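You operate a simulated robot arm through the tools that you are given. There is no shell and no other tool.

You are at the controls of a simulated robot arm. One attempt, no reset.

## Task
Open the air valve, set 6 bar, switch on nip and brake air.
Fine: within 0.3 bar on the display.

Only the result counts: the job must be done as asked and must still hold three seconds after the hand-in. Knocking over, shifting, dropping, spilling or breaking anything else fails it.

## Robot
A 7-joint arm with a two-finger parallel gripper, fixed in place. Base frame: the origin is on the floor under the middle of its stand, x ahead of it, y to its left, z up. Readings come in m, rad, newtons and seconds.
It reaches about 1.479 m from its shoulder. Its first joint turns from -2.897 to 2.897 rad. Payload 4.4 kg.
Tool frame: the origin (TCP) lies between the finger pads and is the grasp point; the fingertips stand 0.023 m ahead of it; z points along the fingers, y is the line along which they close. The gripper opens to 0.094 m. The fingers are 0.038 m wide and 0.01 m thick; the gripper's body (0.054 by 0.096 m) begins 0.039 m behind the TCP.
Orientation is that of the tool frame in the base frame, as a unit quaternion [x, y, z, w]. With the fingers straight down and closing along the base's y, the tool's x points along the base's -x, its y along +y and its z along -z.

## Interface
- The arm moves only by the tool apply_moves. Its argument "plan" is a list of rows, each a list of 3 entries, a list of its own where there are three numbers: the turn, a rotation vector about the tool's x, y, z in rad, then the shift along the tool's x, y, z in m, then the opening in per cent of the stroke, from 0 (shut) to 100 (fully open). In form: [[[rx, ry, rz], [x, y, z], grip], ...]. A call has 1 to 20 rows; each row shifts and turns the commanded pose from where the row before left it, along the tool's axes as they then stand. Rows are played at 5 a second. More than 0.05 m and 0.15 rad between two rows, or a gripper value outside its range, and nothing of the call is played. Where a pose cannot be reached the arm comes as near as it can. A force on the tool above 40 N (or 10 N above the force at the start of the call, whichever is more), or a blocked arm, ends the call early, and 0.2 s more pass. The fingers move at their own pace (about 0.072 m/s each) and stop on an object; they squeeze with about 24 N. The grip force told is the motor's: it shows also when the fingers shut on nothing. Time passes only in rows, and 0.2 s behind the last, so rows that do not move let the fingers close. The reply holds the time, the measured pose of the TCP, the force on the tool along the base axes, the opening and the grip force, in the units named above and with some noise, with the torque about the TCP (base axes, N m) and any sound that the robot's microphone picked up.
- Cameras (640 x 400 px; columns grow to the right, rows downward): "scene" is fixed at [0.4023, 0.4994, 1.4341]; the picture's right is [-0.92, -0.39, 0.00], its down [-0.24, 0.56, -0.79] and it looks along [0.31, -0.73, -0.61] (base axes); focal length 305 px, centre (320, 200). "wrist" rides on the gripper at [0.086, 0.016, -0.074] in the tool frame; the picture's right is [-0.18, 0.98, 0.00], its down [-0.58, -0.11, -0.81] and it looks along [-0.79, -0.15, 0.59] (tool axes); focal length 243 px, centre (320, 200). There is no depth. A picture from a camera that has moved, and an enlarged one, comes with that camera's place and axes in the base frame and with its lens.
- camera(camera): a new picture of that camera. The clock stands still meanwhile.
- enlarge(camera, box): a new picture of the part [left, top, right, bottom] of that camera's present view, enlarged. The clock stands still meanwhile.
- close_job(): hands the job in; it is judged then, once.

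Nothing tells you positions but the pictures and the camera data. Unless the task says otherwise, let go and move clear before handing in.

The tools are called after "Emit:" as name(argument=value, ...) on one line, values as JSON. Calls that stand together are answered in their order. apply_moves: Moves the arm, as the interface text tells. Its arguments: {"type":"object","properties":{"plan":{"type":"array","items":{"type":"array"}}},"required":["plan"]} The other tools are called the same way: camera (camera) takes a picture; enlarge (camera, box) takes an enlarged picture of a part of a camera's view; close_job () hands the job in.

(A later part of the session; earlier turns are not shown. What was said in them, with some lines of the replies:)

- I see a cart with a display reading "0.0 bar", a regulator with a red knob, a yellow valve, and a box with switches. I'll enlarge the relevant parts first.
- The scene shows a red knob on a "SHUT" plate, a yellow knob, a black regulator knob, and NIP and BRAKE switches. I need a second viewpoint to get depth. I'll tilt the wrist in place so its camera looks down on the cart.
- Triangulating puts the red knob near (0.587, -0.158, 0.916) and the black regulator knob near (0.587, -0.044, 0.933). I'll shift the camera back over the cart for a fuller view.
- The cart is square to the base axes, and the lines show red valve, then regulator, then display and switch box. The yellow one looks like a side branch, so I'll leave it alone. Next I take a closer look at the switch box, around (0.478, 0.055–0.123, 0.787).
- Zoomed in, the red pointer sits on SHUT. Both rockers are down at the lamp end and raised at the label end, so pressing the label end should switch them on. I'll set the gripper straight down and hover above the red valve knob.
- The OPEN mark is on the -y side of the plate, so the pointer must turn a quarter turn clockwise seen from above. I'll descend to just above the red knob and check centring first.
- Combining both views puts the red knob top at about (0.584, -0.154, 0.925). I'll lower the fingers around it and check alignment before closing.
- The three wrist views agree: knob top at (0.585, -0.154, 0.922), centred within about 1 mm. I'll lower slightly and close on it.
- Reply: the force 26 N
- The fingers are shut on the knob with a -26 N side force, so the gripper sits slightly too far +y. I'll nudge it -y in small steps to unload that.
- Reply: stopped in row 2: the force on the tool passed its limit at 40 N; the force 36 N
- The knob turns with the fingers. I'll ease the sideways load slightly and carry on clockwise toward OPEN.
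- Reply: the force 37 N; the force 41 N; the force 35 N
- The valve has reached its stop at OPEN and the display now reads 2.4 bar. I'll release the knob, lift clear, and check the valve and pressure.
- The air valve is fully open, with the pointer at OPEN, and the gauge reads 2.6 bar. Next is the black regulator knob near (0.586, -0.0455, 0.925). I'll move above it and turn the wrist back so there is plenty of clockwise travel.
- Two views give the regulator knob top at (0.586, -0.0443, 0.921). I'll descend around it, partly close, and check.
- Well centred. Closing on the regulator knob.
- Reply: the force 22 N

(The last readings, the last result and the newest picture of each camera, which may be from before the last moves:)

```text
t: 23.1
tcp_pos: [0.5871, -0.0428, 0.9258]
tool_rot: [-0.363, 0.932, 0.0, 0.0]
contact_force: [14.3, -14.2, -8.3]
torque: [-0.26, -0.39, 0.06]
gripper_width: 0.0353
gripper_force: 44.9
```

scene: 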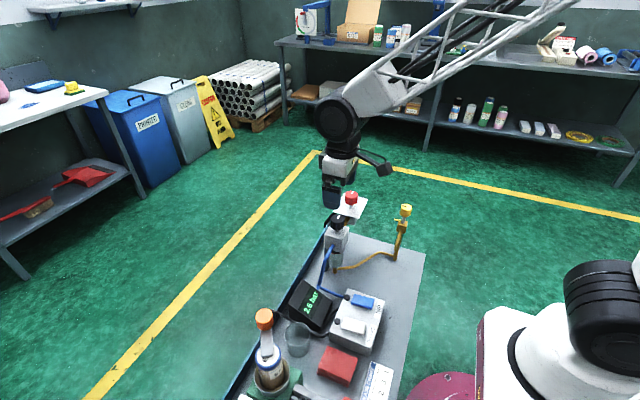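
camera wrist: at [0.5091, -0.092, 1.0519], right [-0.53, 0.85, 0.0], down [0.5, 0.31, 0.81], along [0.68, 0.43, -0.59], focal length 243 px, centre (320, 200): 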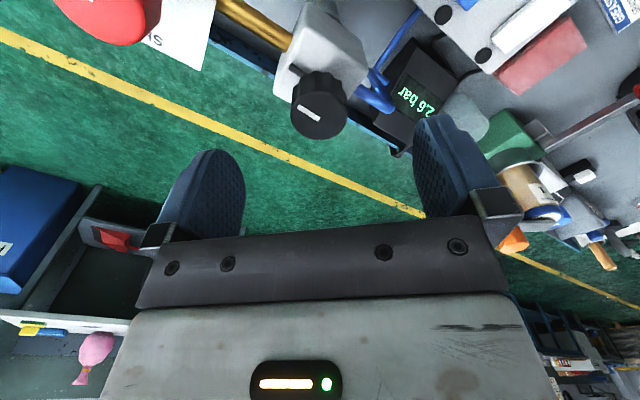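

Emit:
apply_moves(plan=[[[0, 0, 0], [0, -0.0004, 0], 0], [[0, 0, 0.07], [0, 0, 0], 0], [[0, 0, 0.08], [0, 0, 0], 0], [[0, 0, 0.08], [0, 0, 0], 0]])

Emit:
enlarge(camera="wrist", box=[200, 60, 520, 260])

Emit:
enlarge(camera="scene", box=[280, 260, 376, 320])

```text
t: 23.7
tcp_pos: [0.5873, -0.0438, 0.9254]
tool_rot: [-0.33, 0.944, 0.0, -0.001]
contact_force: [6.8, -7.2, -6.7]
torque: [-0.34, -0.07, -0.01]
gripper_width: 0.035
gripper_force: 45.3
stopped in row 3: the force on the tool passed its limit at 41 N (the readings are from after the stop); the commanded pose is now the measured one
```

```text
2.00 times, centred on (360, 160) of wrist
camera zoom: at [0.5097, -0.0845, 0.9988], right [-0.47, 0.88, 0.0], down [0.52, 0.28, 0.81], along [0.71, 0.38, -0.59], focal length 485 px, centre (240, 280)
```

zoom: 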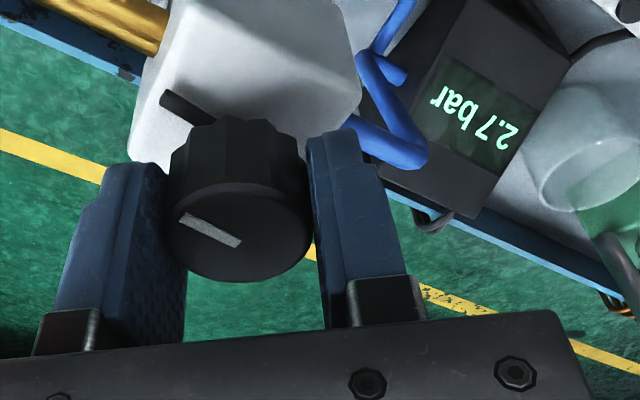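

```text
6.67 times, centred on (328, 290) of scene
camera zoom: at [0.4023, 0.4994, 1.4341], right [-0.92, -0.39, 0.0], down [-0.24, 0.56, -0.79], along [0.31, -0.73, -0.61], focal length 2034 px, centre (267, -400)
```

zoom: 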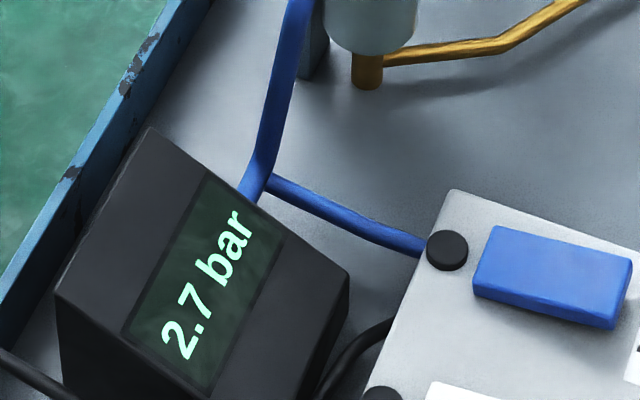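

Turning clockwise raises the pressure: it went to 2.7 bar after about 0.07 rad. The call stopped on a brief force spike, so I'll carry on with small steps and keep the side load down.

Emit:
apply_moves(plan=[[[0, 0, 0], [0, -0.0001, 0.0001], 30], [[0, 0, 0.06], [0, 0, 0], 30], [[0, 0, 0.06], [0, 0, 0], 30], [[0, 0, 0.06], [0, 0, 0], 30], [[0, 0, 0.06], [0, 0, 0], 30]])

Emit:
enlarge(camera="wrist", box=[200, 60, 520, 260])

```text
t: 24.9
tcp_pos: [0.5866, -0.0441, 0.9244]
tool_rot: [-0.222, 0.975, 0.0, 0.0]
contact_force: [8.6, -6.5, -7.4]
torque: [-0.26, -0.22, 0.03]
gripper_width: 0.0353
gripper_force: 45.2
stopped in row 5: the force on the tool passed its limit at 43 N (the readings are from after the stop); the commanded pose is now the measured one
```

```text
2.00 times, centred on (360, 160) of wrist
camera zoom: at [0.5026, -0.0667, 0.9988], right [-0.26, 0.97, 0.0], down [0.57, 0.15, 0.81], along [0.78, 0.21, -0.59], focal length 485 px, centre (240, 280)
```

zoom: 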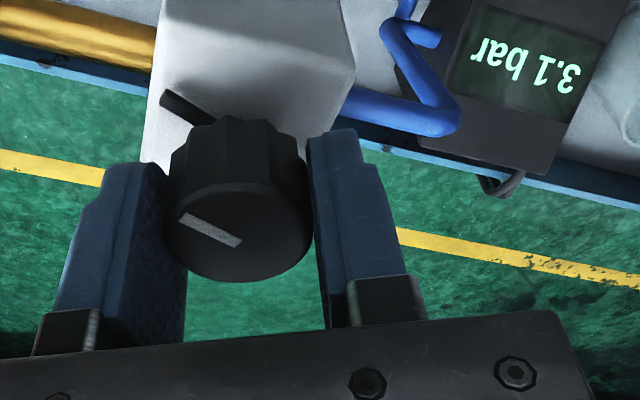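

Emit:
apply_moves(plan=[[[0, 0, 0.05], [0, 0, 0], 30], [[0, 0, 0.06], [0, 0, 0], 30], [[0, 0, 0.06], [0, 0, 0], 30], [[0, 0, 0.06], [0, 0, 0], 30], [[0, 0, 0.06], [0, 0, 0], 30], [[0, 0, 0.06], [0, 0, 0], 30]])

Emit:
enlarge(camera="wrist", box=[200, 60, 520, 260])

```text
t: 26.1
tcp_pos: [0.5873, -0.0448, 0.9248]
tool_rot: [-0.087, 0.996, 0.0, 0.001]
contact_force: [6.9, -8.7, -6.6]
torque: [-0.34, -0.1, 0.01]
gripper_width: 0.0353
gripper_force: 44.5
stopped in row 5: the force on the tool passed its limit at 42 N (the readings are from after the stop); the commanded pose is now the measured one
```

```text
2.00 times, centred on (360, 160) of wrist
camera zoom: at [0.4997, -0.0433, 0.9989], right [0.01, 1.0, 0.0], down [0.59, -0.01, 0.81], along [0.81, -0.01, -0.59], focal length 485 px, centre (240, 280)
```

zoom: 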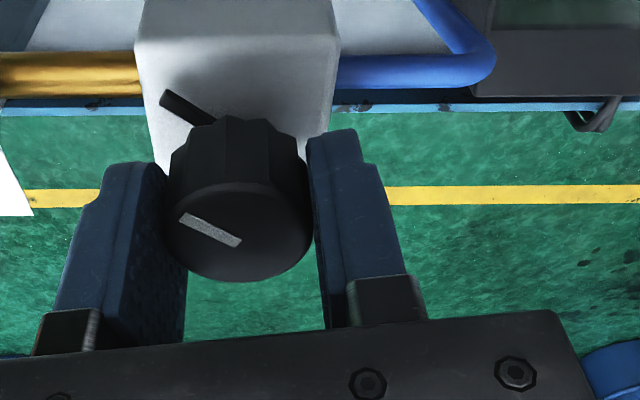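

Emit:
apply_moves(plan=[[[0, 0, 0.05], [0, 0, 0], 30], [[0, 0, 0.06], [0, 0, 0], 30], [[0, 0, 0.06], [0, 0, 0], 30], [[0, 0, 0.06], [0, 0, 0], 30], [[0, 0, 0.06], [0, 0, 0], 30], [[0, 0, 0.06], [0, 0, 0], 30]])

Emit:
enlarge(camera="scene", box=[280, 260, 376, 320])

Emit:
enlarge(camera="wrist", box=[200, 60, 520, 260])

```text
t: 26.9
tcp_pos: [0.588, -0.0447, 0.9251]
tool_rot: [-0.01, 1.0, -0.001, 0.0]
contact_force: [0.8, -15.0, -3.2]
torque: [-0.54, -0.03, 0.02]
gripper_width: 0.0352
gripper_force: 45.0
stopped in row 3: the force on the tool passed its limit at 43 N (the readings are from after the stop); the commanded pose is now the measured one
```

```text
6.67 times, centred on (328, 290) of scene
camera zoom: at [0.4023, 0.4994, 1.4341], right [-0.92, -0.39, 0.0], down [-0.24, 0.56, -0.79], along [0.31, -0.73, -0.61], focal length 2034 px, centre (267, -400)
```

zoom: 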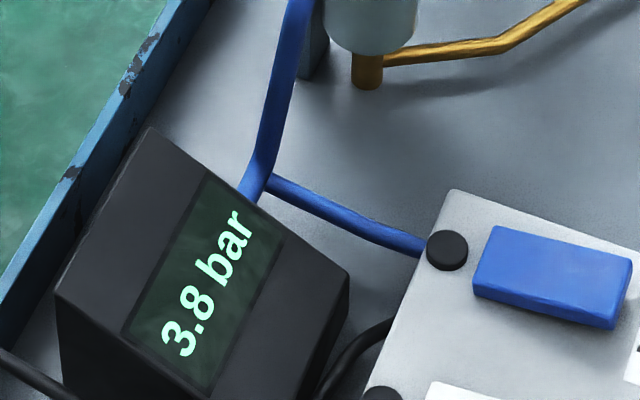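

```text
2.00 times, centred on (360, 160) of wrist
camera zoom: at [0.5008, -0.0302, 0.9988], right [0.16, 0.99, 0.0], down [0.58, -0.1, 0.81], along [0.8, -0.13, -0.59], focal length 485 px, centre (240, 280)
```

zoom: 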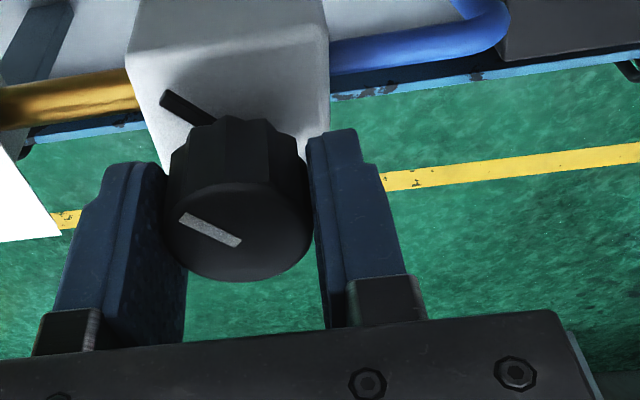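

Emit:
apply_moves(plan=[[[0, 0, 0.03], [0, -0.0003, 0], 30], [[0, 0, 0.06], [0, 0, 0], 30], [[0, 0, 0.06], [0, 0, 0], 30], [[0, 0, 0.06], [0, 0, 0], 30], [[0, 0, 0.06], [0, 0, 0], 30], [[0, 0, 0.06], [0, 0, 0], 30]])

Emit:
enlarge(camera="scene", box=[280, 260, 376, 320])

Emit:
enlarge(camera="wrist", box=[200, 60, 520, 260])

```text
t: 28.1
tcp_pos: [0.5866, -0.0451, 0.925]
tool_rot: [0.111, 0.994, -0.001, 0.001]
contact_force: [-6.0, -11.9, 3.2]
torque: [-0.47, 0.31, 0.03]
gripper_width: 0.0352
gripper_force: 44.9
stopped in row 5: the force on the tool passed its limit at 40 N (the readings are from after the stop); the commanded pose is now the measured one
```

```text
6.67 times, centred on (328, 290) of scene
camera zoom: at [0.4023, 0.4994, 1.4341], right [-0.92, -0.39, 0.0], down [-0.24, 0.56, -0.79], along [0.31, -0.73, -0.61], focal length 2034 px, centre (267, -400)
```

zoom: 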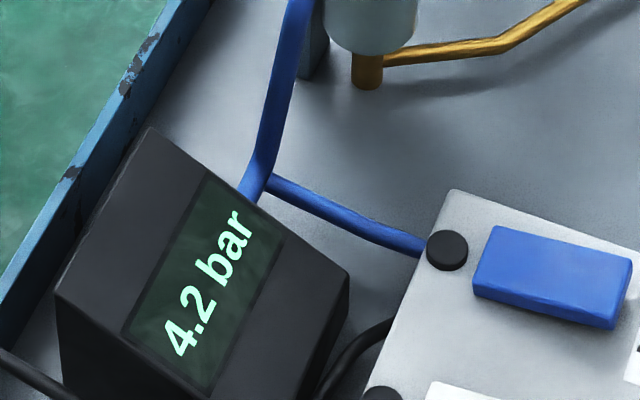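

```text
2.00 times, centred on (360, 160) of wrist
camera zoom: at [0.5069, -0.0102, 0.9988], right [0.4, 0.92, 0.0], down [0.54, -0.23, 0.81], along [0.74, -0.32, -0.59], focal length 485 px, centre (240, 280)
```

zoom: 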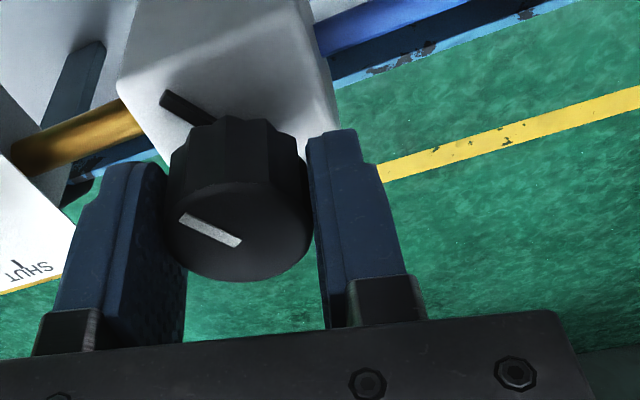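

Emit:
apply_moves(plan=[[[0, 0, 0.03], [0.0001, -0.0003, 0], 30], [[0, 0, 0.06], [0, 0, 0], 30], [[0, 0, 0.06], [0, 0, 0], 30], [[0, 0, 0.06], [0, 0, 0], 30], [[0, 0, 0.06], [0, 0, 0], 30], [[0, 0, 0.06], [0, 0, 0], 30]])

Emit:
enlarge(camera="scene", box=[280, 260, 376, 320])

Emit:
enlarge(camera="wrist", box=[200, 60, 520, 260])

```text
t: 29.4
tcp_pos: [0.5874, -0.0449, 0.9257]
tool_rot: [0.264, 0.965, -0.001, 0.0]
contact_force: [-0.4, -14.1, -2.2]
torque: [-0.6, 0.11, 0.06]
gripper_width: 0.0355
gripper_force: 45.1
stopped in row 6: the force on the tool passed its limit at 44 N (the readings are from after the stop); the commanded pose is now the measured one
```

```text
6.67 times, centred on (328, 290) of scene
camera zoom: at [0.4023, 0.4994, 1.4341], right [-0.92, -0.39, 0.0], down [-0.24, 0.56, -0.79], along [0.31, -0.73, -0.61], focal length 2034 px, centre (267, -400)
```

zoom: 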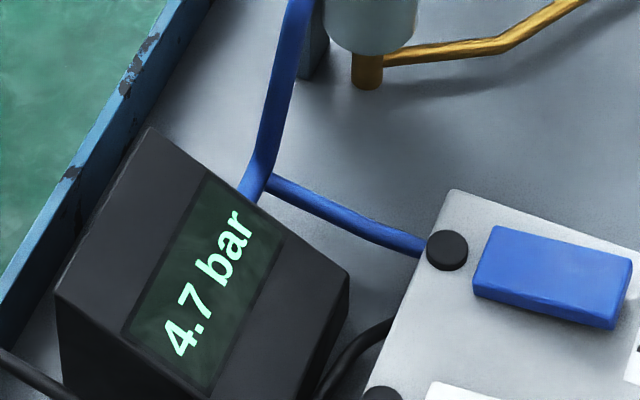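

```text
2.00 times, centred on (360, 160) of wrist
camera zoom: at [0.5213, 0.0123, 0.9988], right [0.66, 0.75, 0.0], down [0.45, -0.39, 0.81], along [0.61, -0.53, -0.59], focal length 485 px, centre (240, 280)
```

zoom: 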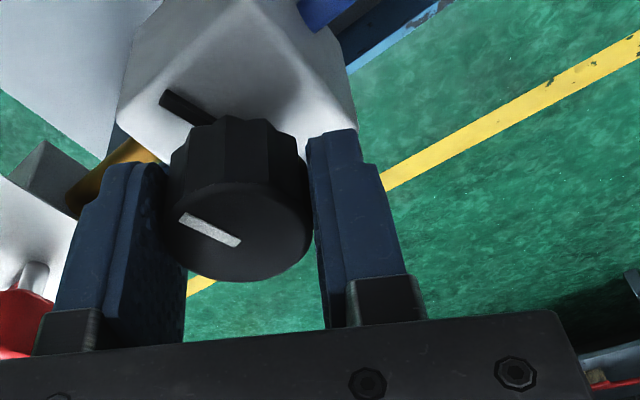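

Emit:
apply_moves(plan=[[[0, 0, 0.03], [0.0001, -0.0003, 0], 30], [[0, 0, 0.06], [0, 0, 0], 30], [[0, 0, 0.06], [0, 0, 0], 30], [[0, 0, 0.06], [0, 0, 0], 30], [[0, 0, 0.06], [0, 0, 0], 30], [[0, 0, 0.06], [0, 0, 0], 30]])

Emit:
enlarge(camera="scene", box=[280, 260, 376, 320])

```text
t: 30.9
tcp_pos: [0.5862, -0.0463, 0.9259]
tool_rot: [0.416, 0.909, -0.002, -0.001]
contact_force: [-9.4, -9.9, 6.5]
torque: [-0.67, 0.32, 0.05]
gripper_width: 0.0353
gripper_force: 44.5
stopped in row 6: the force on the tool passed its limit at 43 N (the readings are from after the stop); the commanded pose is now the measured one
```

```text
6.67 times, centred on (328, 290) of scene
camera zoom: at [0.4023, 0.4994, 1.4341], right [-0.92, -0.39, 0.0], down [-0.24, 0.56, -0.79], along [0.31, -0.73, -0.61], focal length 2034 px, centre (267, -400)
```

zoom: 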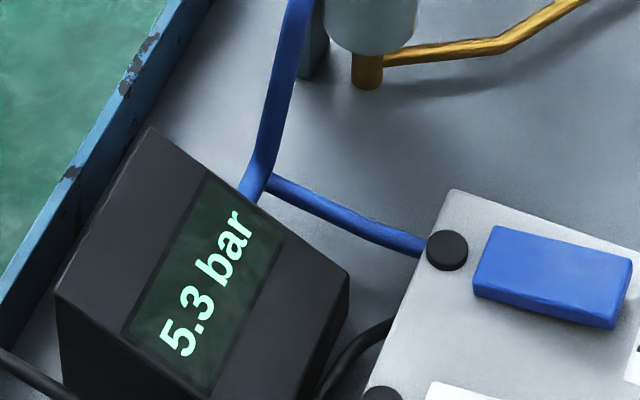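

Emit:
apply_moves(plan=[[[0, 0, 0.03], [0.0001, -0.0003, 0], 30], [[0, 0, 0.06], [0, 0, 0], 30], [[0, 0, 0.06], [0, 0, 0], 30], [[0, 0, 0.06], [0, 0, 0], 30], [[0, 0, 0.06], [0, 0, 0], 30], [[0, 0, 0.05], [0, 0, 0], 30]])

Emit:
enlarge(camera="scene", box=[280, 260, 376, 320])

```text
t: 31.6
tcp_pos: [0.5876, -0.0465, 0.926]
tool_rot: [0.46, 0.888, -0.002, 0.0]
contact_force: [-11.5, -6.1, 7.5]
torque: [-0.47, 0.48, 0.02]
gripper_width: 0.0352
gripper_force: 44.8
stopped in row 3: the force on the tool passed its limit at 42 N (the readings are from after the stop); the commanded pose is now the measured one
```

```text
6.67 times, centred on (328, 290) of scene
camera zoom: at [0.4023, 0.4994, 1.4341], right [-0.92, -0.39, 0.0], down [-0.24, 0.56, -0.79], along [0.31, -0.73, -0.61], focal length 2034 px, centre (267, -400)
```

zoom: 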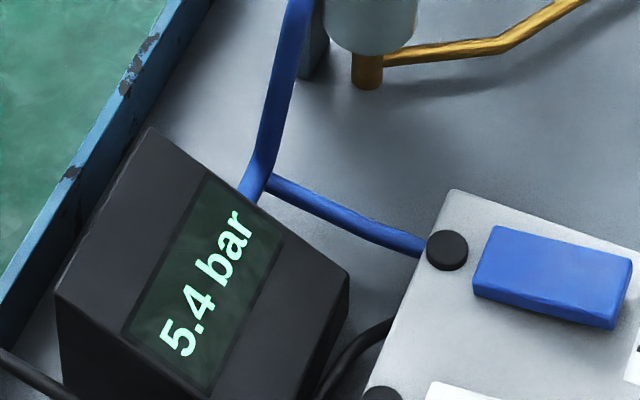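

Emit:
apply_moves(plan=[[[0, 0, 0.03], [0.0, -0.0004, -0.0001], 30], [[0, 0, 0.05], [0, 0, 0], 30], [[0, 0, 0.05], [0, 0, 0], 30], [[0, 0, 0.05], [0, 0, 0], 30], [[0, 0, 0.05], [0, 0, 0], 30], [[0, 0, 0], [0, 0, 0], 30], [[0, 0, 0], [0, 0, 0], 30]])

Emit:
enlarge(camera="scene", box=[280, 260, 376, 320])

```text
t: 32.9
tcp_pos: [0.5852, -0.047, 0.924]
tool_rot: [0.559, 0.829, -0.002, 0.0]
contact_force: [-9.3, -4.7, 8.4]
torque: [-0.38, 0.58, 0.02]
gripper_width: 0.0353
gripper_force: 45.4
stopped in row 6: the force on the tool passed its limit at 41 N (the readings are from after the stop); the commanded pose is now the measured one
```

```text
6.67 times, centred on (328, 290) of scene
camera zoom: at [0.4023, 0.4994, 1.4341], right [-0.92, -0.39, 0.0], down [-0.24, 0.56, -0.79], along [0.31, -0.73, -0.61], focal length 2034 px, centre (267, -400)
```

zoom: 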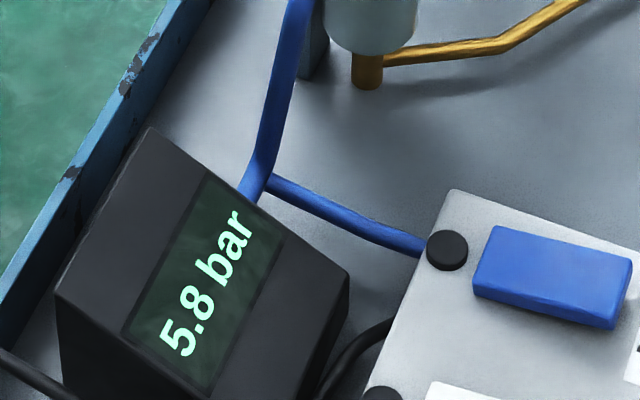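

The display is at 5.8 bar. I'll hold still briefly to see whether it settles higher before trimming.

Emit:
apply_moves(plan=[[[0, 0, 0], [0, -0.0002, 0], 30], [[0, 0, 0], [0, 0, 0], 30], [[0, 0, 0], [0, 0, 0], 30], [[0, 0, 0], [0, 0, 0], 30]])

Emit:
enlarge(camera="scene", box=[280, 260, 376, 320])

```text
t: 33.9
tcp_pos: [0.5858, -0.0474, 0.9252]
tool_rot: [0.558, 0.83, -0.002, 0.001]
contact_force: [2.5, 14.1, 3.5]
torque: [0.4, -0.1, -0.03]
gripper_width: 0.035
gripper_force: 45.3
```

```text
6.67 times, centred on (328, 290) of scene
camera zoom: at [0.4023, 0.4994, 1.4341], right [-0.92, -0.39, 0.0], down [-0.24, 0.56, -0.79], along [0.31, -0.73, -0.61], focal length 2034 px, centre (267, -400)
```

zoom: 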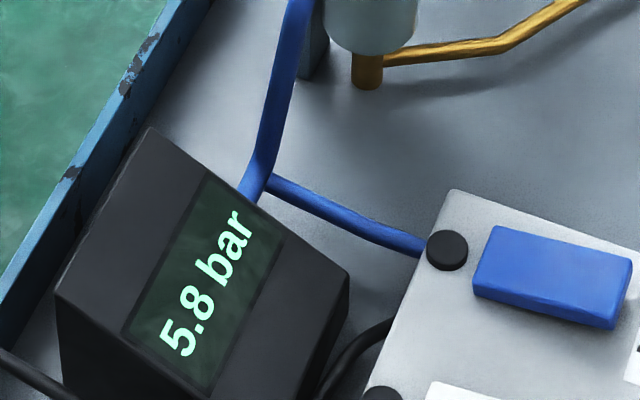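

It is steady at 5.8 bar, so about 0.12 rad more should give 6.0.

Emit:
apply_moves(plan=[[[0, 0, 0.04], [0, 0.0002, 0], 30], [[0, 0, 0.04], [0, 0, 0], 30], [[0, 0, 0.04], [0, 0, 0], 30], [[0, 0, 0], [0, 0, 0], 30], [[0, 0, 0], [0, 0, 0], 30], [[0, 0, 0], [0, 0, 0], 30], [[0, 0, 0], [0, 0, 0], 30]])

Emit:
enlarge(camera="scene", box=[280, 260, 376, 320])

```text
t: 35.1
tcp_pos: [0.5853, -0.0474, 0.9258]
tool_rot: [0.607, 0.795, -0.001, 0.0]
contact_force: [-11.2, -0.8, 8.9]
torque: [-0.21, 0.55, -0.01]
gripper_width: 0.0351
gripper_force: 45.4
stopped in row 6: the force on the tool passed its limit at 41 N (the readings are from after the stop); the commanded pose is now the measured one
```

```text
6.67 times, centred on (328, 290) of scene
camera zoom: at [0.4023, 0.4994, 1.4341], right [-0.92, -0.39, 0.0], down [-0.24, 0.56, -0.79], along [0.31, -0.73, -0.61], focal length 2034 px, centre (267, -400)
```

zoom: 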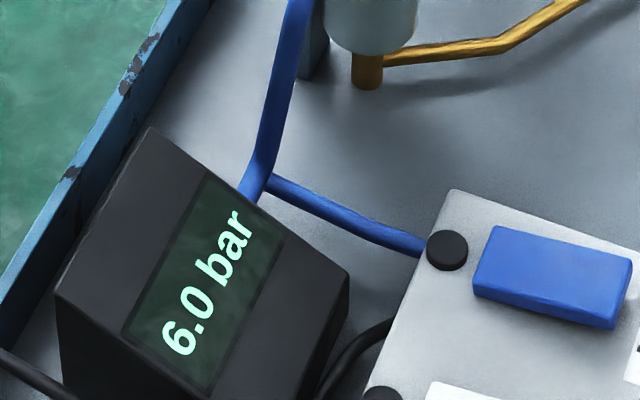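

The display reads 6.0 bar. I'll release the regulator knob and lift straight up.

Emit:
apply_moves(plan=[[[0, 0, 0], [0, -0.0002, 0], 50], [[0, 0, 0], [0, 0, 0], 60], [[0, 0, 0], [0, 0, 0], 65], [[0, 0, 0], [0, 0, -0.03], 65], [[0, 0, 0], [0, 0, -0.04], 65], [[0, 0, 0], [0, 0, -0.04], 65], [[0, 0, 0], [0, 0, 0], 65]])

Emit:
enlarge(camera="scene", box=[280, 260, 376, 320])

Emit:
camera(camera="wrist")

```text
t: 36.7
tcp_pos: [0.5865, -0.0475, 1.0367]
tool_rot: [0.608, 0.794, -0.003, 0.0]
contact_force: [-0.3, -0.2, 0.5]
torque: [0.03, 0.02, -0.02]
gripper_width: 0.061
gripper_force: 0.1
```

```text
6.67 times, centred on (328, 290) of scene
camera zoom: at [0.4023, 0.4994, 1.4341], right [-0.92, -0.39, 0.0], down [-0.24, 0.56, -0.79], along [0.31, -0.73, -0.61], focal length 2034 px, centre (267, -400)
```

zoom: 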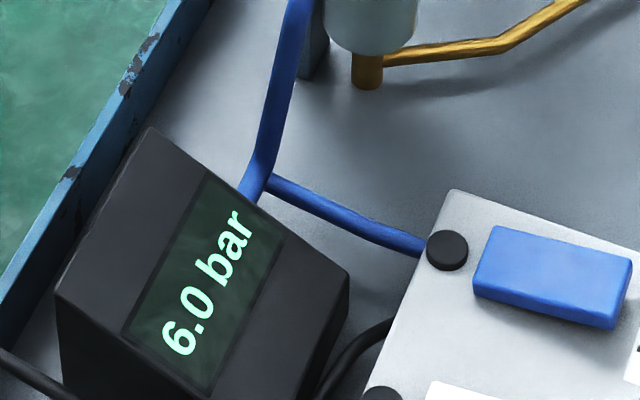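

```text
taken
camera wrist: at [0.5814, 0.0406, 1.1089], right [1.0, 0.08, 0.0], down [0.05, -0.59, 0.81], along [0.06, -0.81, -0.59], focal length 243 px, centre (320, 200)
```

wrist: 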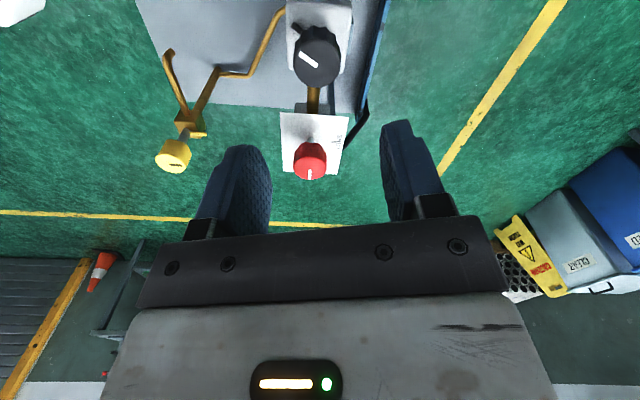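

The gauge holds at 6.0 bar. Next are the rockers: I close the fingers, square the wrist so the thin side lies along x, and hover above the raised label end of NIP near (0.458, 0.054).

Emit:
apply_moves(plan=[[[0, 0, 0.132], [0, 0, 0], 0], [[0, 0, 0.132], [0, 0, 0], 0], [[0, 0, 0], [0.0254, -0.0321, 0], 0], [[0, 0, 0], [0.0254, -0.0321, 0], 0], [[0, 0, 0], [0.0254, -0.0321, 0], 0], [[0, 0, 0], [0.0254, -0.0321, 0], 0], [[0, 0, 0], [0, 0, 0.04], 0], [[0, 0, 0], [0, 0, 0.04], 0], [[0, 0, 0], [0, 0, 0], 0]])

Emit:
camera(camera="wrist")

Emit:
camera(camera="scene")

```text
t: 38.7
tcp_pos: [0.4557, 0.0567, 0.9553]
tool_rot: [0.707, 0.707, -0.001, 0.0]
contact_force: [0.3, 0.6, 0.1]
torque: [0.01, -0.02, 0.02]
gripper_width: 0.0001
gripper_force: 23.8
```

```text
taken
camera wrist: at [0.4716, 0.1425, 1.0292], right [0.98, -0.18, 0.0], down [-0.11, -0.58, 0.81], along [-0.15, -0.79, -0.59], focal length 243 px, centre (320, 200)
```

wrist: 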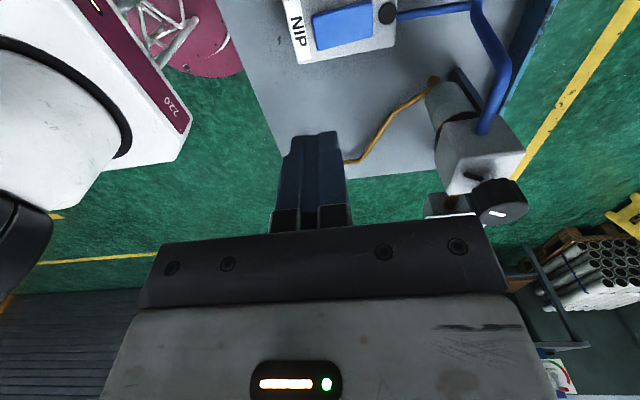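

```text
taken
```

scene: 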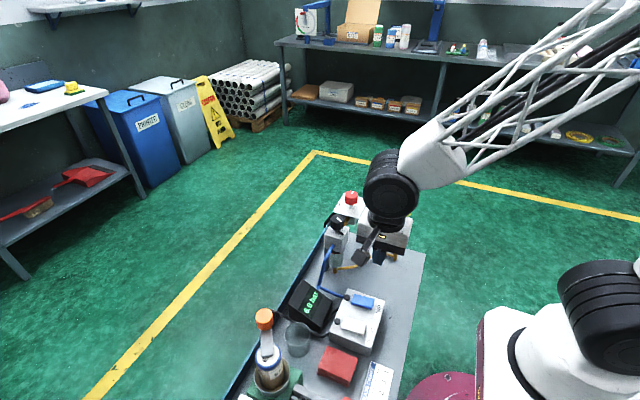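

Emit:
enlarge(camera="wrist", box=[270, 0, 430, 100])

Emit:
enlarge(camera="scene", box=[300, 220, 460, 320])

```text
4.00 times, centred on (350, 50) of wrist
camera zoom: at [0.4716, 0.1425, 1.0292], right [0.98, -0.18, 0.0], down [-0.11, -0.58, 0.81], along [-0.15, -0.79, -0.59], focal length 970 px, centre (200, 800)
```

zoom: 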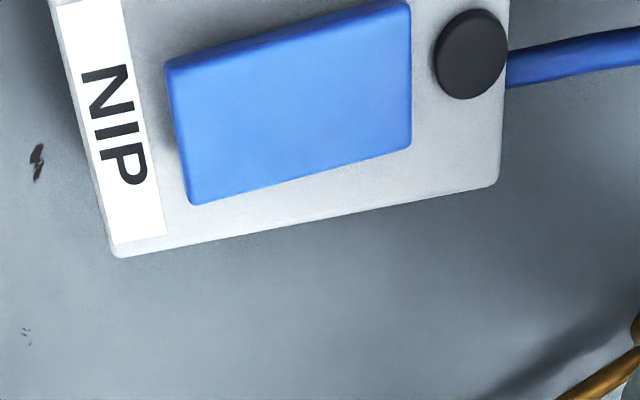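

```text
4.00 times, centred on (380, 270) of scene
camera zoom: at [0.4023, 0.4994, 1.4341], right [-0.92, -0.39, 0.0], down [-0.24, 0.56, -0.79], along [0.31, -0.73, -0.61], focal length 1220 px, centre (80, -80)
```

zoom: 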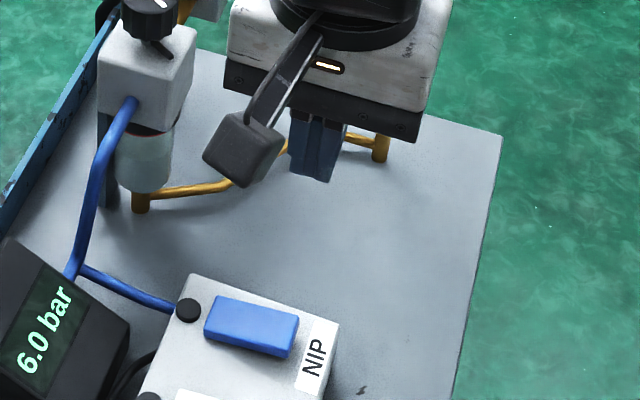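

Triangulation puts NIP's raised edge at x≈0.452, z≈0.789, y from 0.046 to 0.073. I'll descend to just above it and take a look.

Emit:
apply_moves(plan=[[[0, 0, 0], [0.003, 0, 0.03], 0], [[0, 0, 0], [0, 0, 0.035], 0], [[0, 0, 0], [0, 0, 0.035], 0], [[0, 0, 0], [0, 0, 0.03], 0], [[0, 0, 0], [0, 0, 0], 0]])

Emit:
camera(camera="wrist")

Emit:
enlarge(camera="scene", box=[310, 260, 406, 320])

```text
t: 39.9
tcp_pos: [0.4581, 0.0554, 0.8246]
tool_rot: [0.707, 0.708, -0.001, 0.0]
contact_force: [0.1, 0.5, -0.5]
torque: [0.04, -0.03, 0.0]
gripper_width: 0.0001
gripper_force: 24.0
```

```text
taken
camera wrist: at [0.4748, 0.1424, 0.8964], right [0.98, -0.18, 0.0], down [-0.11, -0.58, 0.81], along [-0.15, -0.79, -0.59], focal length 243 px, centre (320, 200)
```

wrist: 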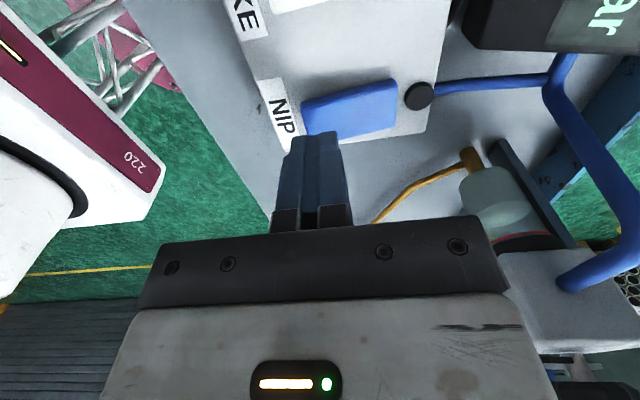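

```text
6.67 times, centred on (358, 290) of scene
camera zoom: at [0.4023, 0.4994, 1.4341], right [-0.92, -0.39, 0.0], down [-0.24, 0.56, -0.79], along [0.31, -0.73, -0.61], focal length 2034 px, centre (67, -400)
```

zoom: 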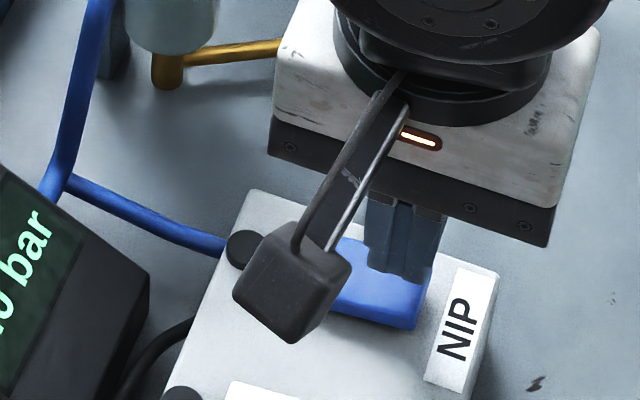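

The tip is about 12 mm above the raised end. I'll press down in small steps and watch the force and lamp.

Emit:
apply_moves(plan=[[[0, 0, 0], [0.003, -0.002, 0.006], 0], [[0, 0, 0], [0, 0, 0.004], 0], [[0, 0, 0], [0, 0, 0.003], 0], [[0, 0, 0], [0, 0, 0.002], 0], [[0, 0, 0], [0, 0, 0.002], 0]])

Emit:
enlarge(camera="wrist", box=[240, 40, 480, 190])

```text
t: 41.1
tcp_pos: [0.4541, 0.0599, 0.808]
tool_rot: [0.706, 0.708, -0.001, 0.0]
contact_force: [-0.1, -0.4, -0.4]
torque: [-0.01, 0.0, 0.02]
gripper_width: 0.0
gripper_force: 23.8
```

```text
2.67 times, centred on (360, 115) of wrist
camera zoom: at [0.4709, 0.1467, 0.8813], right [0.98, -0.18, 0.0], down [-0.11, -0.58, 0.81], along [-0.15, -0.79, -0.59], focal length 647 px, centre (213, 427)
```

zoom: 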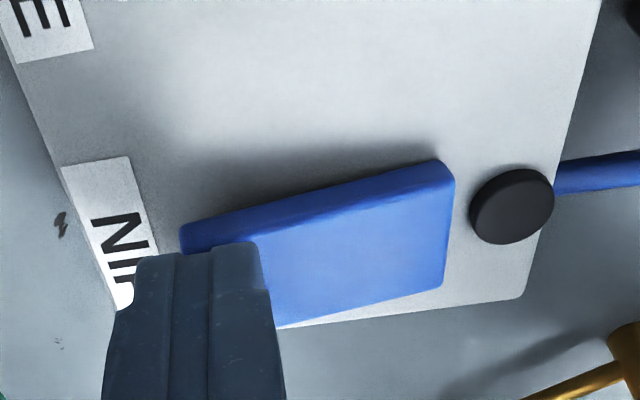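

Emit:
enlarge(camera="scene", box=[310, 270, 406, 330])

Emit:
camera(camera="scene")

```text
6.67 times, centred on (358, 300) of scene
camera zoom: at [0.4023, 0.4994, 1.4341], right [-0.92, -0.39, 0.0], down [-0.24, 0.56, -0.79], along [0.31, -0.73, -0.61], focal length 2034 px, centre (67, -467)
```

zoom: 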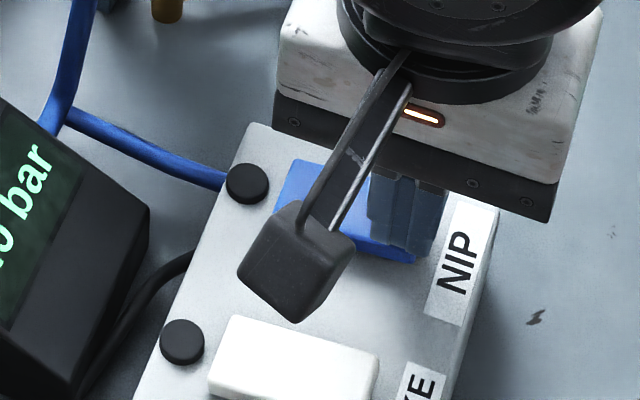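

```text
taken
```

scene: 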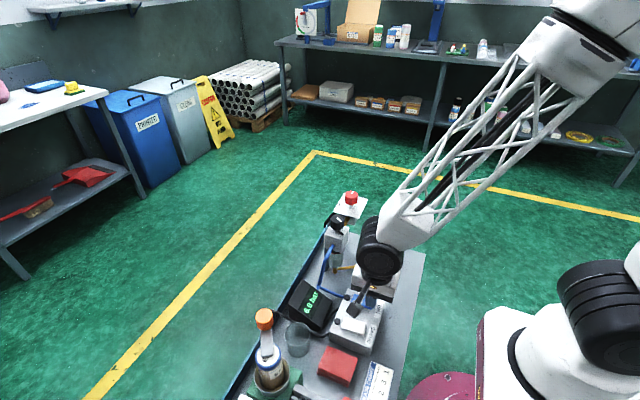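

Emit:
apply_moves(plan=[[[0, 0, 0], [0, 0, 0.0015], 0], [[0, 0, 0], [0, 0, 0.0015], 0], [[0, 0, 0], [0, 0, 0.0015], 0]])

Emit:
enlarge(camera="wrist", box=[240, 40, 480, 190])

```text
t: 41.9
tcp_pos: [0.4541, 0.0599, 0.8042]
tool_rot: [0.707, 0.707, -0.001, 0.0]
contact_force: [-0.3, 0.4, 0.7]
torque: [0.03, 0.01, 0.02]
gripper_width: 0.0
gripper_force: 23.8
```

```text
2.67 times, centred on (360, 115) of wrist
camera zoom: at [0.4717, 0.1473, 0.8772], right [0.98, -0.18, 0.0], down [-0.11, -0.58, 0.81], along [-0.15, -0.79, -0.59], focal length 647 px, centre (213, 427)
```

zoom: 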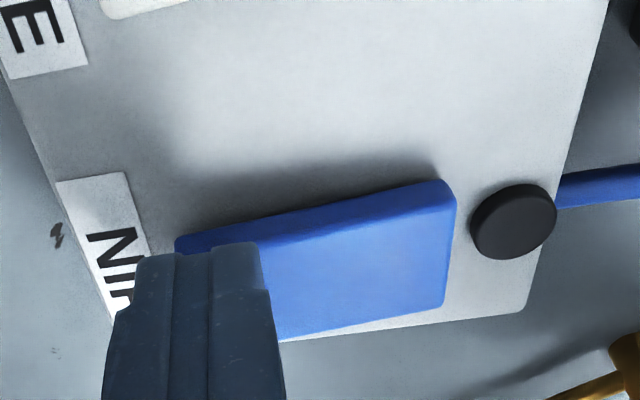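

Emit:
apply_moves(plan=[[[0, 0, 0], [0, 0, 0.0015], 0], [[0, 0, 0], [0, 0, 0.0015], 0], [[0, 0, 0], [0, 0, 0.0015], 0]])

Emit:
enlarge(camera="wrist", box=[240, 40, 480, 190])

```text
t: 42.7
tcp_pos: [0.4542, 0.0624, 0.7993]
tool_rot: [0.707, 0.707, 0.0, 0.0]
contact_force: [-4.0, 2.3, 11.3]
torque: [0.17, 0.0, 0.05]
gripper_width: 0.0001
gripper_force: 24.5
```

```text
2.67 times, centred on (360, 115) of wrist
camera zoom: at [0.4704, 0.1476, 0.8725], right [0.98, -0.18, 0.0], down [-0.11, -0.58, 0.81], along [-0.15, -0.79, -0.59], focal length 647 px, centre (213, 427)
```

zoom: 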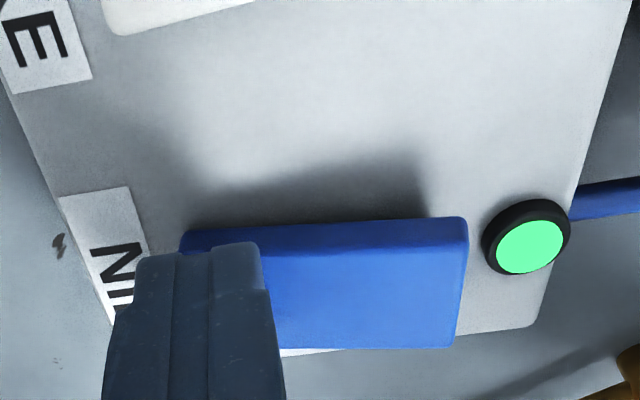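

The NIP lamp turned green and the rocker has tipped over. I'll lift off and see whether it stays on.

Emit:
apply_moves(plan=[[[0, 0, 0], [0, 0, 0], 0], [[0, 0, 0], [0, 0, -0.02], 0], [[0, 0, 0], [0, 0, -0.03], 0], [[0, 0, 0], [0, 0, -0.02], 0], [[0, 0, 0], [0, 0, 0], 0]])

Emit:
camera(camera="wrist")

Emit:
enlarge(camera="scene", box=[280, 270, 408, 350])

```text
t: 43.9
tcp_pos: [0.4562, 0.0581, 0.8739]
tool_rot: [0.706, 0.708, -0.001, 0.001]
contact_force: [0.3, 0.5, -0.5]
torque: [0.06, 0.01, -0.01]
gripper_width: 0.0001
gripper_force: 23.7
```

```text
taken
camera wrist: at [0.4728, 0.1455, 0.945], right [0.98, -0.18, 0.0], down [-0.11, -0.58, 0.81], along [-0.15, -0.79, -0.59], focal length 243 px, centre (320, 200)
```

wrist: 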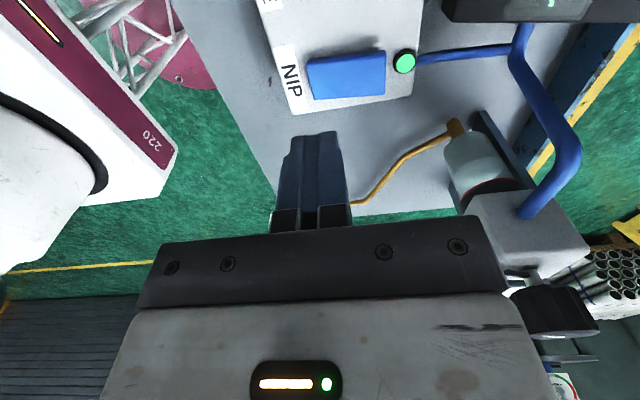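

```text
5.00 times, centred on (344, 310) of scene
camera zoom: at [0.4023, 0.4994, 1.4341], right [-0.92, -0.39, 0.0], down [-0.24, 0.56, -0.79], along [0.31, -0.73, -0.61], focal length 1525 px, centre (200, -350)
```

zoom: 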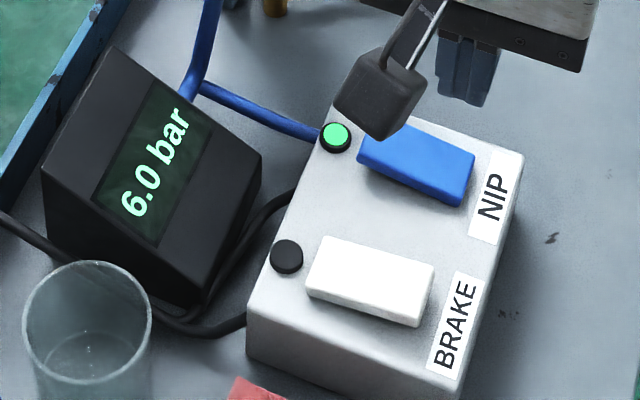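

NIP stays on and the gauge still reads 6.0 bar. I'll shift +y by about 0.067 m to the raised end of the BRAKE rocker and descend to just above it.

Emit:
apply_moves(plan=[[[0, 0, 0], [0.0335, 0, 0], 0], [[0, 0, 0], [0.0335, 0, 0], 0], [[0, 0, 0], [0, 0, 0], 0], [[0, 0, 0], [0, 0, 0.025], 0], [[0, 0, 0], [0, 0, 0.025], 0], [[0, 0, 0], [0, 0, 0], 0]])

Emit:
camera(camera="wrist")

Emit:
enlarge(camera="scene", box=[280, 270, 408, 350])

```text
t: 45.3
tcp_pos: [0.452, 0.1279, 0.8212]
tool_rot: [0.707, 0.708, -0.001, 0.0]
contact_force: [-0.5, 0.0, -0.5]
torque: [0.01, 0.0, -0.02]
gripper_width: 0.0
gripper_force: 23.6
```

```text
taken
camera wrist: at [0.4695, 0.215, 0.8936], right [0.98, -0.18, 0.0], down [-0.11, -0.58, 0.81], along [-0.15, -0.79, -0.59], focal length 243 px, centre (320, 200)
```

wrist: 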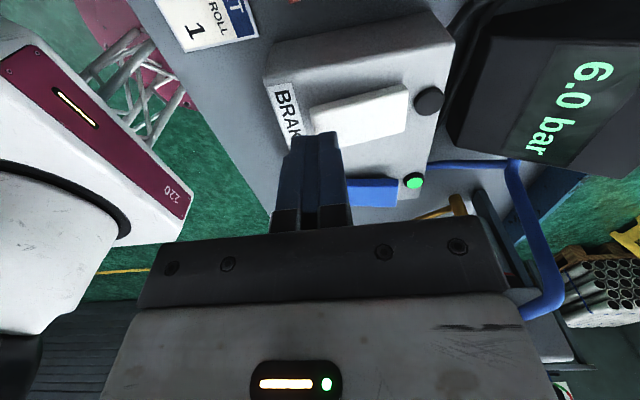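

```text
5.00 times, centred on (344, 310) of scene
camera zoom: at [0.4023, 0.4994, 1.4341], right [-0.92, -0.39, 0.0], down [-0.24, 0.56, -0.79], along [0.31, -0.73, -0.61], focal length 1525 px, centre (200, -350)
```

zoom: 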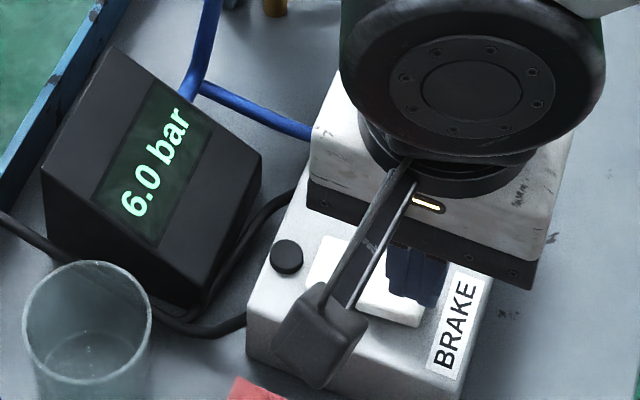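

Emit:
apply_moves(plan=[[[0, 0, 0], [0, 0.002, 0.008], 0], [[0, 0, 0], [0, 0, 0.005], 0], [[0, 0, 0], [0, 0, 0.003], 0], [[0, 0, 0], [0, 0, 0.0015], 0], [[0, 0, 0], [0, 0, 0.0015], 0], [[0, 0, 0], [0, 0, 0.0015], 0]])

Emit:
enlarge(camera="wrist", box=[240, 40, 480, 190])

```text
t: 46.8
tcp_pos: [0.4551, 0.1281, 0.7994]
tool_rot: [0.706, 0.708, -0.001, 0.0]
contact_force: [-8.2, 1.3, 12.2]
torque: [0.14, 0.09, 0.12]
gripper_width: 0.0003
gripper_force: 24.1
stopped in row 6: the force on the tool passed its limit at 42 N (the readings are from after the stop); the commanded pose is now the measured one
```

```text
2.67 times, centred on (360, 115) of wrist
camera zoom: at [0.4728, 0.2151, 0.8729], right [0.98, -0.18, 0.0], down [-0.11, -0.58, 0.81], along [-0.15, -0.79, -0.59], focal length 647 px, centre (213, 427)
```

zoom: 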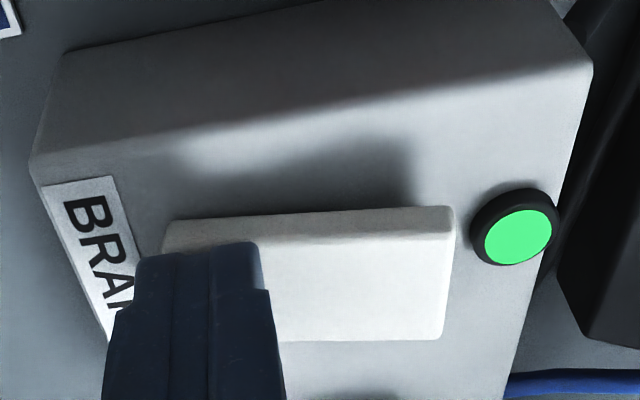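

The BRAKE lamp is green as well. I'll lift straight up and check both lamps, the gauge, and the valve.

Emit:
apply_moves(plan=[[[0, 0, 0], [0, 0, -0.01], 0], [[0, 0, 0], [0, 0, -0.03], 0], [[0, 0, 0], [0, 0, -0.04], 0], [[0, 0, 0], [0, 0, -0.045], 0], [[0, 0, 0], [0, 0, -0.045], 0], [[0, 0, 0], [0, 0, -0.045], 0], [[0, 0, 0], [0, 0, -0.04], 0], [[0, 0, 0], [0, 0, 0], 0]])

Emit:
camera(camera="scene")

Emit:
enlarge(camera="scene", box=[280, 270, 408, 350])

Emit:
camera(camera="wrist")

```text
t: 48.6
tcp_pos: [0.4573, 0.1316, 1.0537]
tool_rot: [0.706, 0.708, -0.001, 0.0]
contact_force: [-0.2, -0.2, -0.9]
torque: [-0.02, 0.03, 0.01]
gripper_width: 0.0001
gripper_force: 24.0
```

```text
taken
```

scene: 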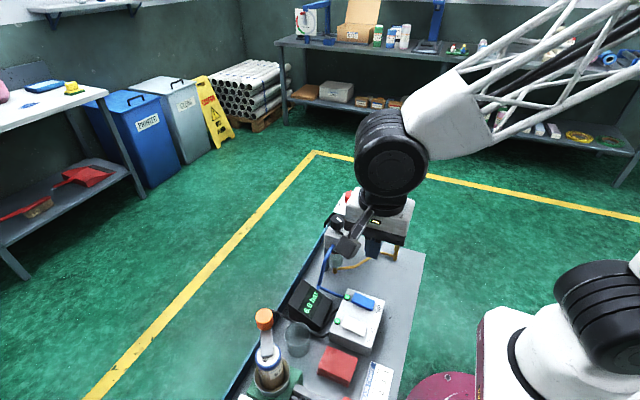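

```text
5.00 times, centred on (344, 310) of scene
camera zoom: at [0.4023, 0.4994, 1.4341], right [-0.92, -0.39, 0.0], down [-0.24, 0.56, -0.79], along [0.31, -0.73, -0.61], focal length 1525 px, centre (200, -350)
```

zoom: 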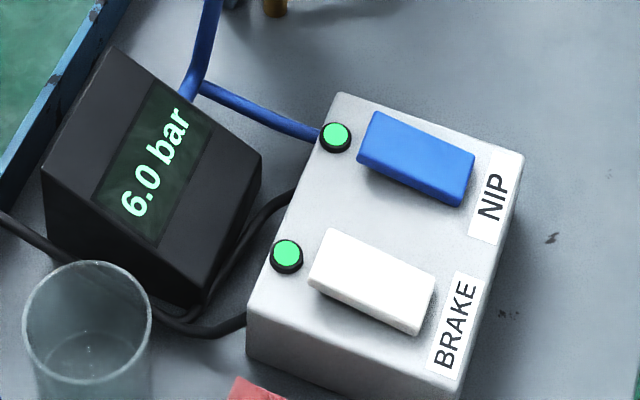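

```text
taken
camera wrist: at [0.474, 0.2187, 1.1277], right [0.98, -0.18, 0.0], down [-0.11, -0.58, 0.81], along [-0.15, -0.79, -0.59], focal length 243 px, centre (320, 200)
```

wrist: 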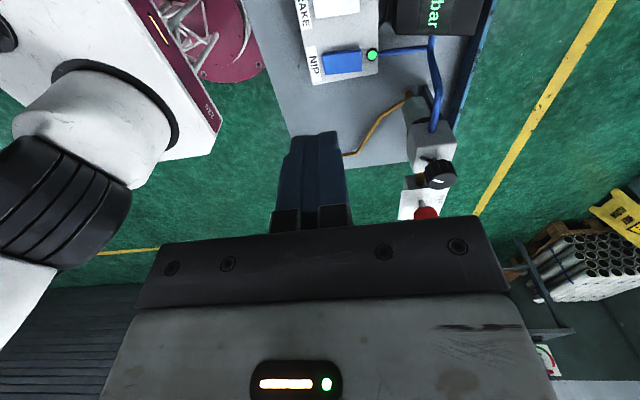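

Both lamps are green and the gauge reads 6.0 bar. I'll wait a few seconds with the arm clear to confirm it holds.

Emit:
apply_moves(plan=[[[0, 0, 0], [0, 0, -0.03], 30], [[0, 0, 0], [0, 0, -0.03], 30], [[0, 0, 0], [0, 0, 0], 30], [[0, 0, 0], [0, 0, 0], 30], [[0, 0, 0], [0, 0, 0], 30], [[0, 0, 0], [0, 0, 0], 30], [[0, 0, 0], [0, 0, 0], 30], [[0, 0, 0], [0, 0, 0], 30], [[0, 0, 0], [0, 0, 0], 30], [[0, 0, 0], [0, 0, 0], 30], [[0, 0, 0], [0, 0, 0], 30], [[0, 0, 0], [0, 0, 0], 30], [[0, 0, 0], [0, 0, 0], 30], [[0, 0, 0], [0, 0, 0], 30], [[0, 0, 0], [0, 0, 0], 30], [[0, 0, 0], [0, 0, 0], 30]])

Emit:
enlarge(camera="scene", box=[280, 270, 408, 350])

Emit:
enlarge(camera="scene", box=[290, 160, 450, 260])

```text
t: 52.0
tcp_pos: [0.4571, 0.1292, 1.1148]
tool_rot: [0.706, 0.708, -0.001, 0.0]
contact_force: [0.9, 0.7, -0.2]
torque: [0.0, -0.01, 0.01]
gripper_width: 0.0285
gripper_force: 0.0
```

```text
5.00 times, centred on (344, 310) of scene
camera zoom: at [0.4023, 0.4994, 1.4341], right [-0.92, -0.39, 0.0], down [-0.24, 0.56, -0.79], along [0.31, -0.73, -0.61], focal length 1525 px, centre (200, -350)
```

zoom: 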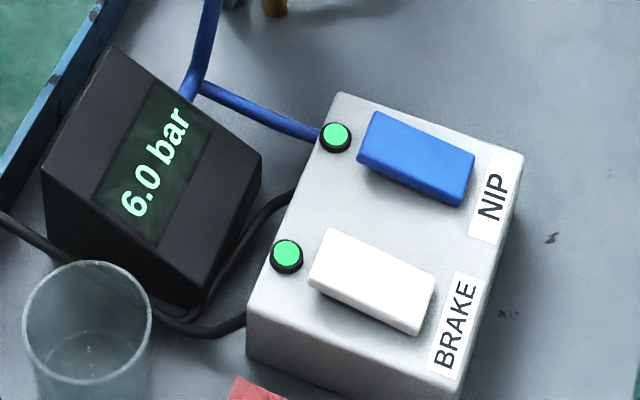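

```text
4.00 times, centred on (370, 210) of scene
camera zoom: at [0.4023, 0.4994, 1.4341], right [-0.92, -0.39, 0.0], down [-0.24, 0.56, -0.79], along [0.31, -0.73, -0.61], focal length 1220 px, centre (120, 160)
```

zoom: 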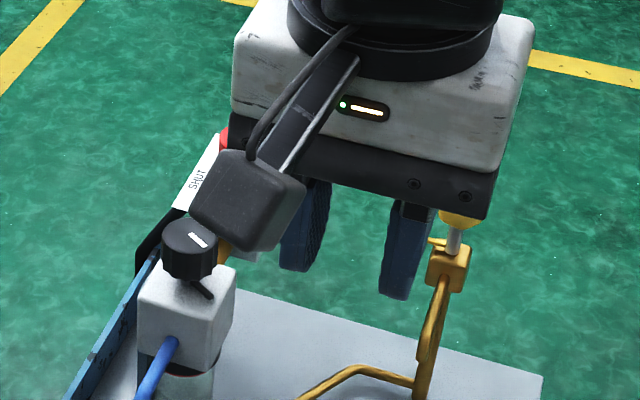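

The gauge has held at 6.0 bar, the NIP and BRAKE lamps are both green, and the valve is open. The arm is clear and nothing else was moved, so I'm handing in.

Emit:
close_job()

```text
The job is handed in.
```

The job is done and handed in. The air valve is open and the display reads 6.0 bar. NIP and BRAKE air are both on, with green lamps.

- **Air valve:** I turned the red knob a quarter turn clockwise from SHUT to its stop at OPEN.
- **Pressure:** I turned the black regulator knob clockwise from 2.6 bar to 6.0 bar. It stayed at 6.0 after both switches went on and for about three seconds of waiting before hand-in.
- **Switches:** I pressed both rockers at the label end, and both stayed on after I lifted off.

While I turned the knobs, the force limit stopped the arm several times. The fingers held each time, and I carried on in smaller steps. I left the yellow valve alone, and as far as the pictures show, nothing else on the cart was touched or moved. The arm was clear above the cart when I handed in.
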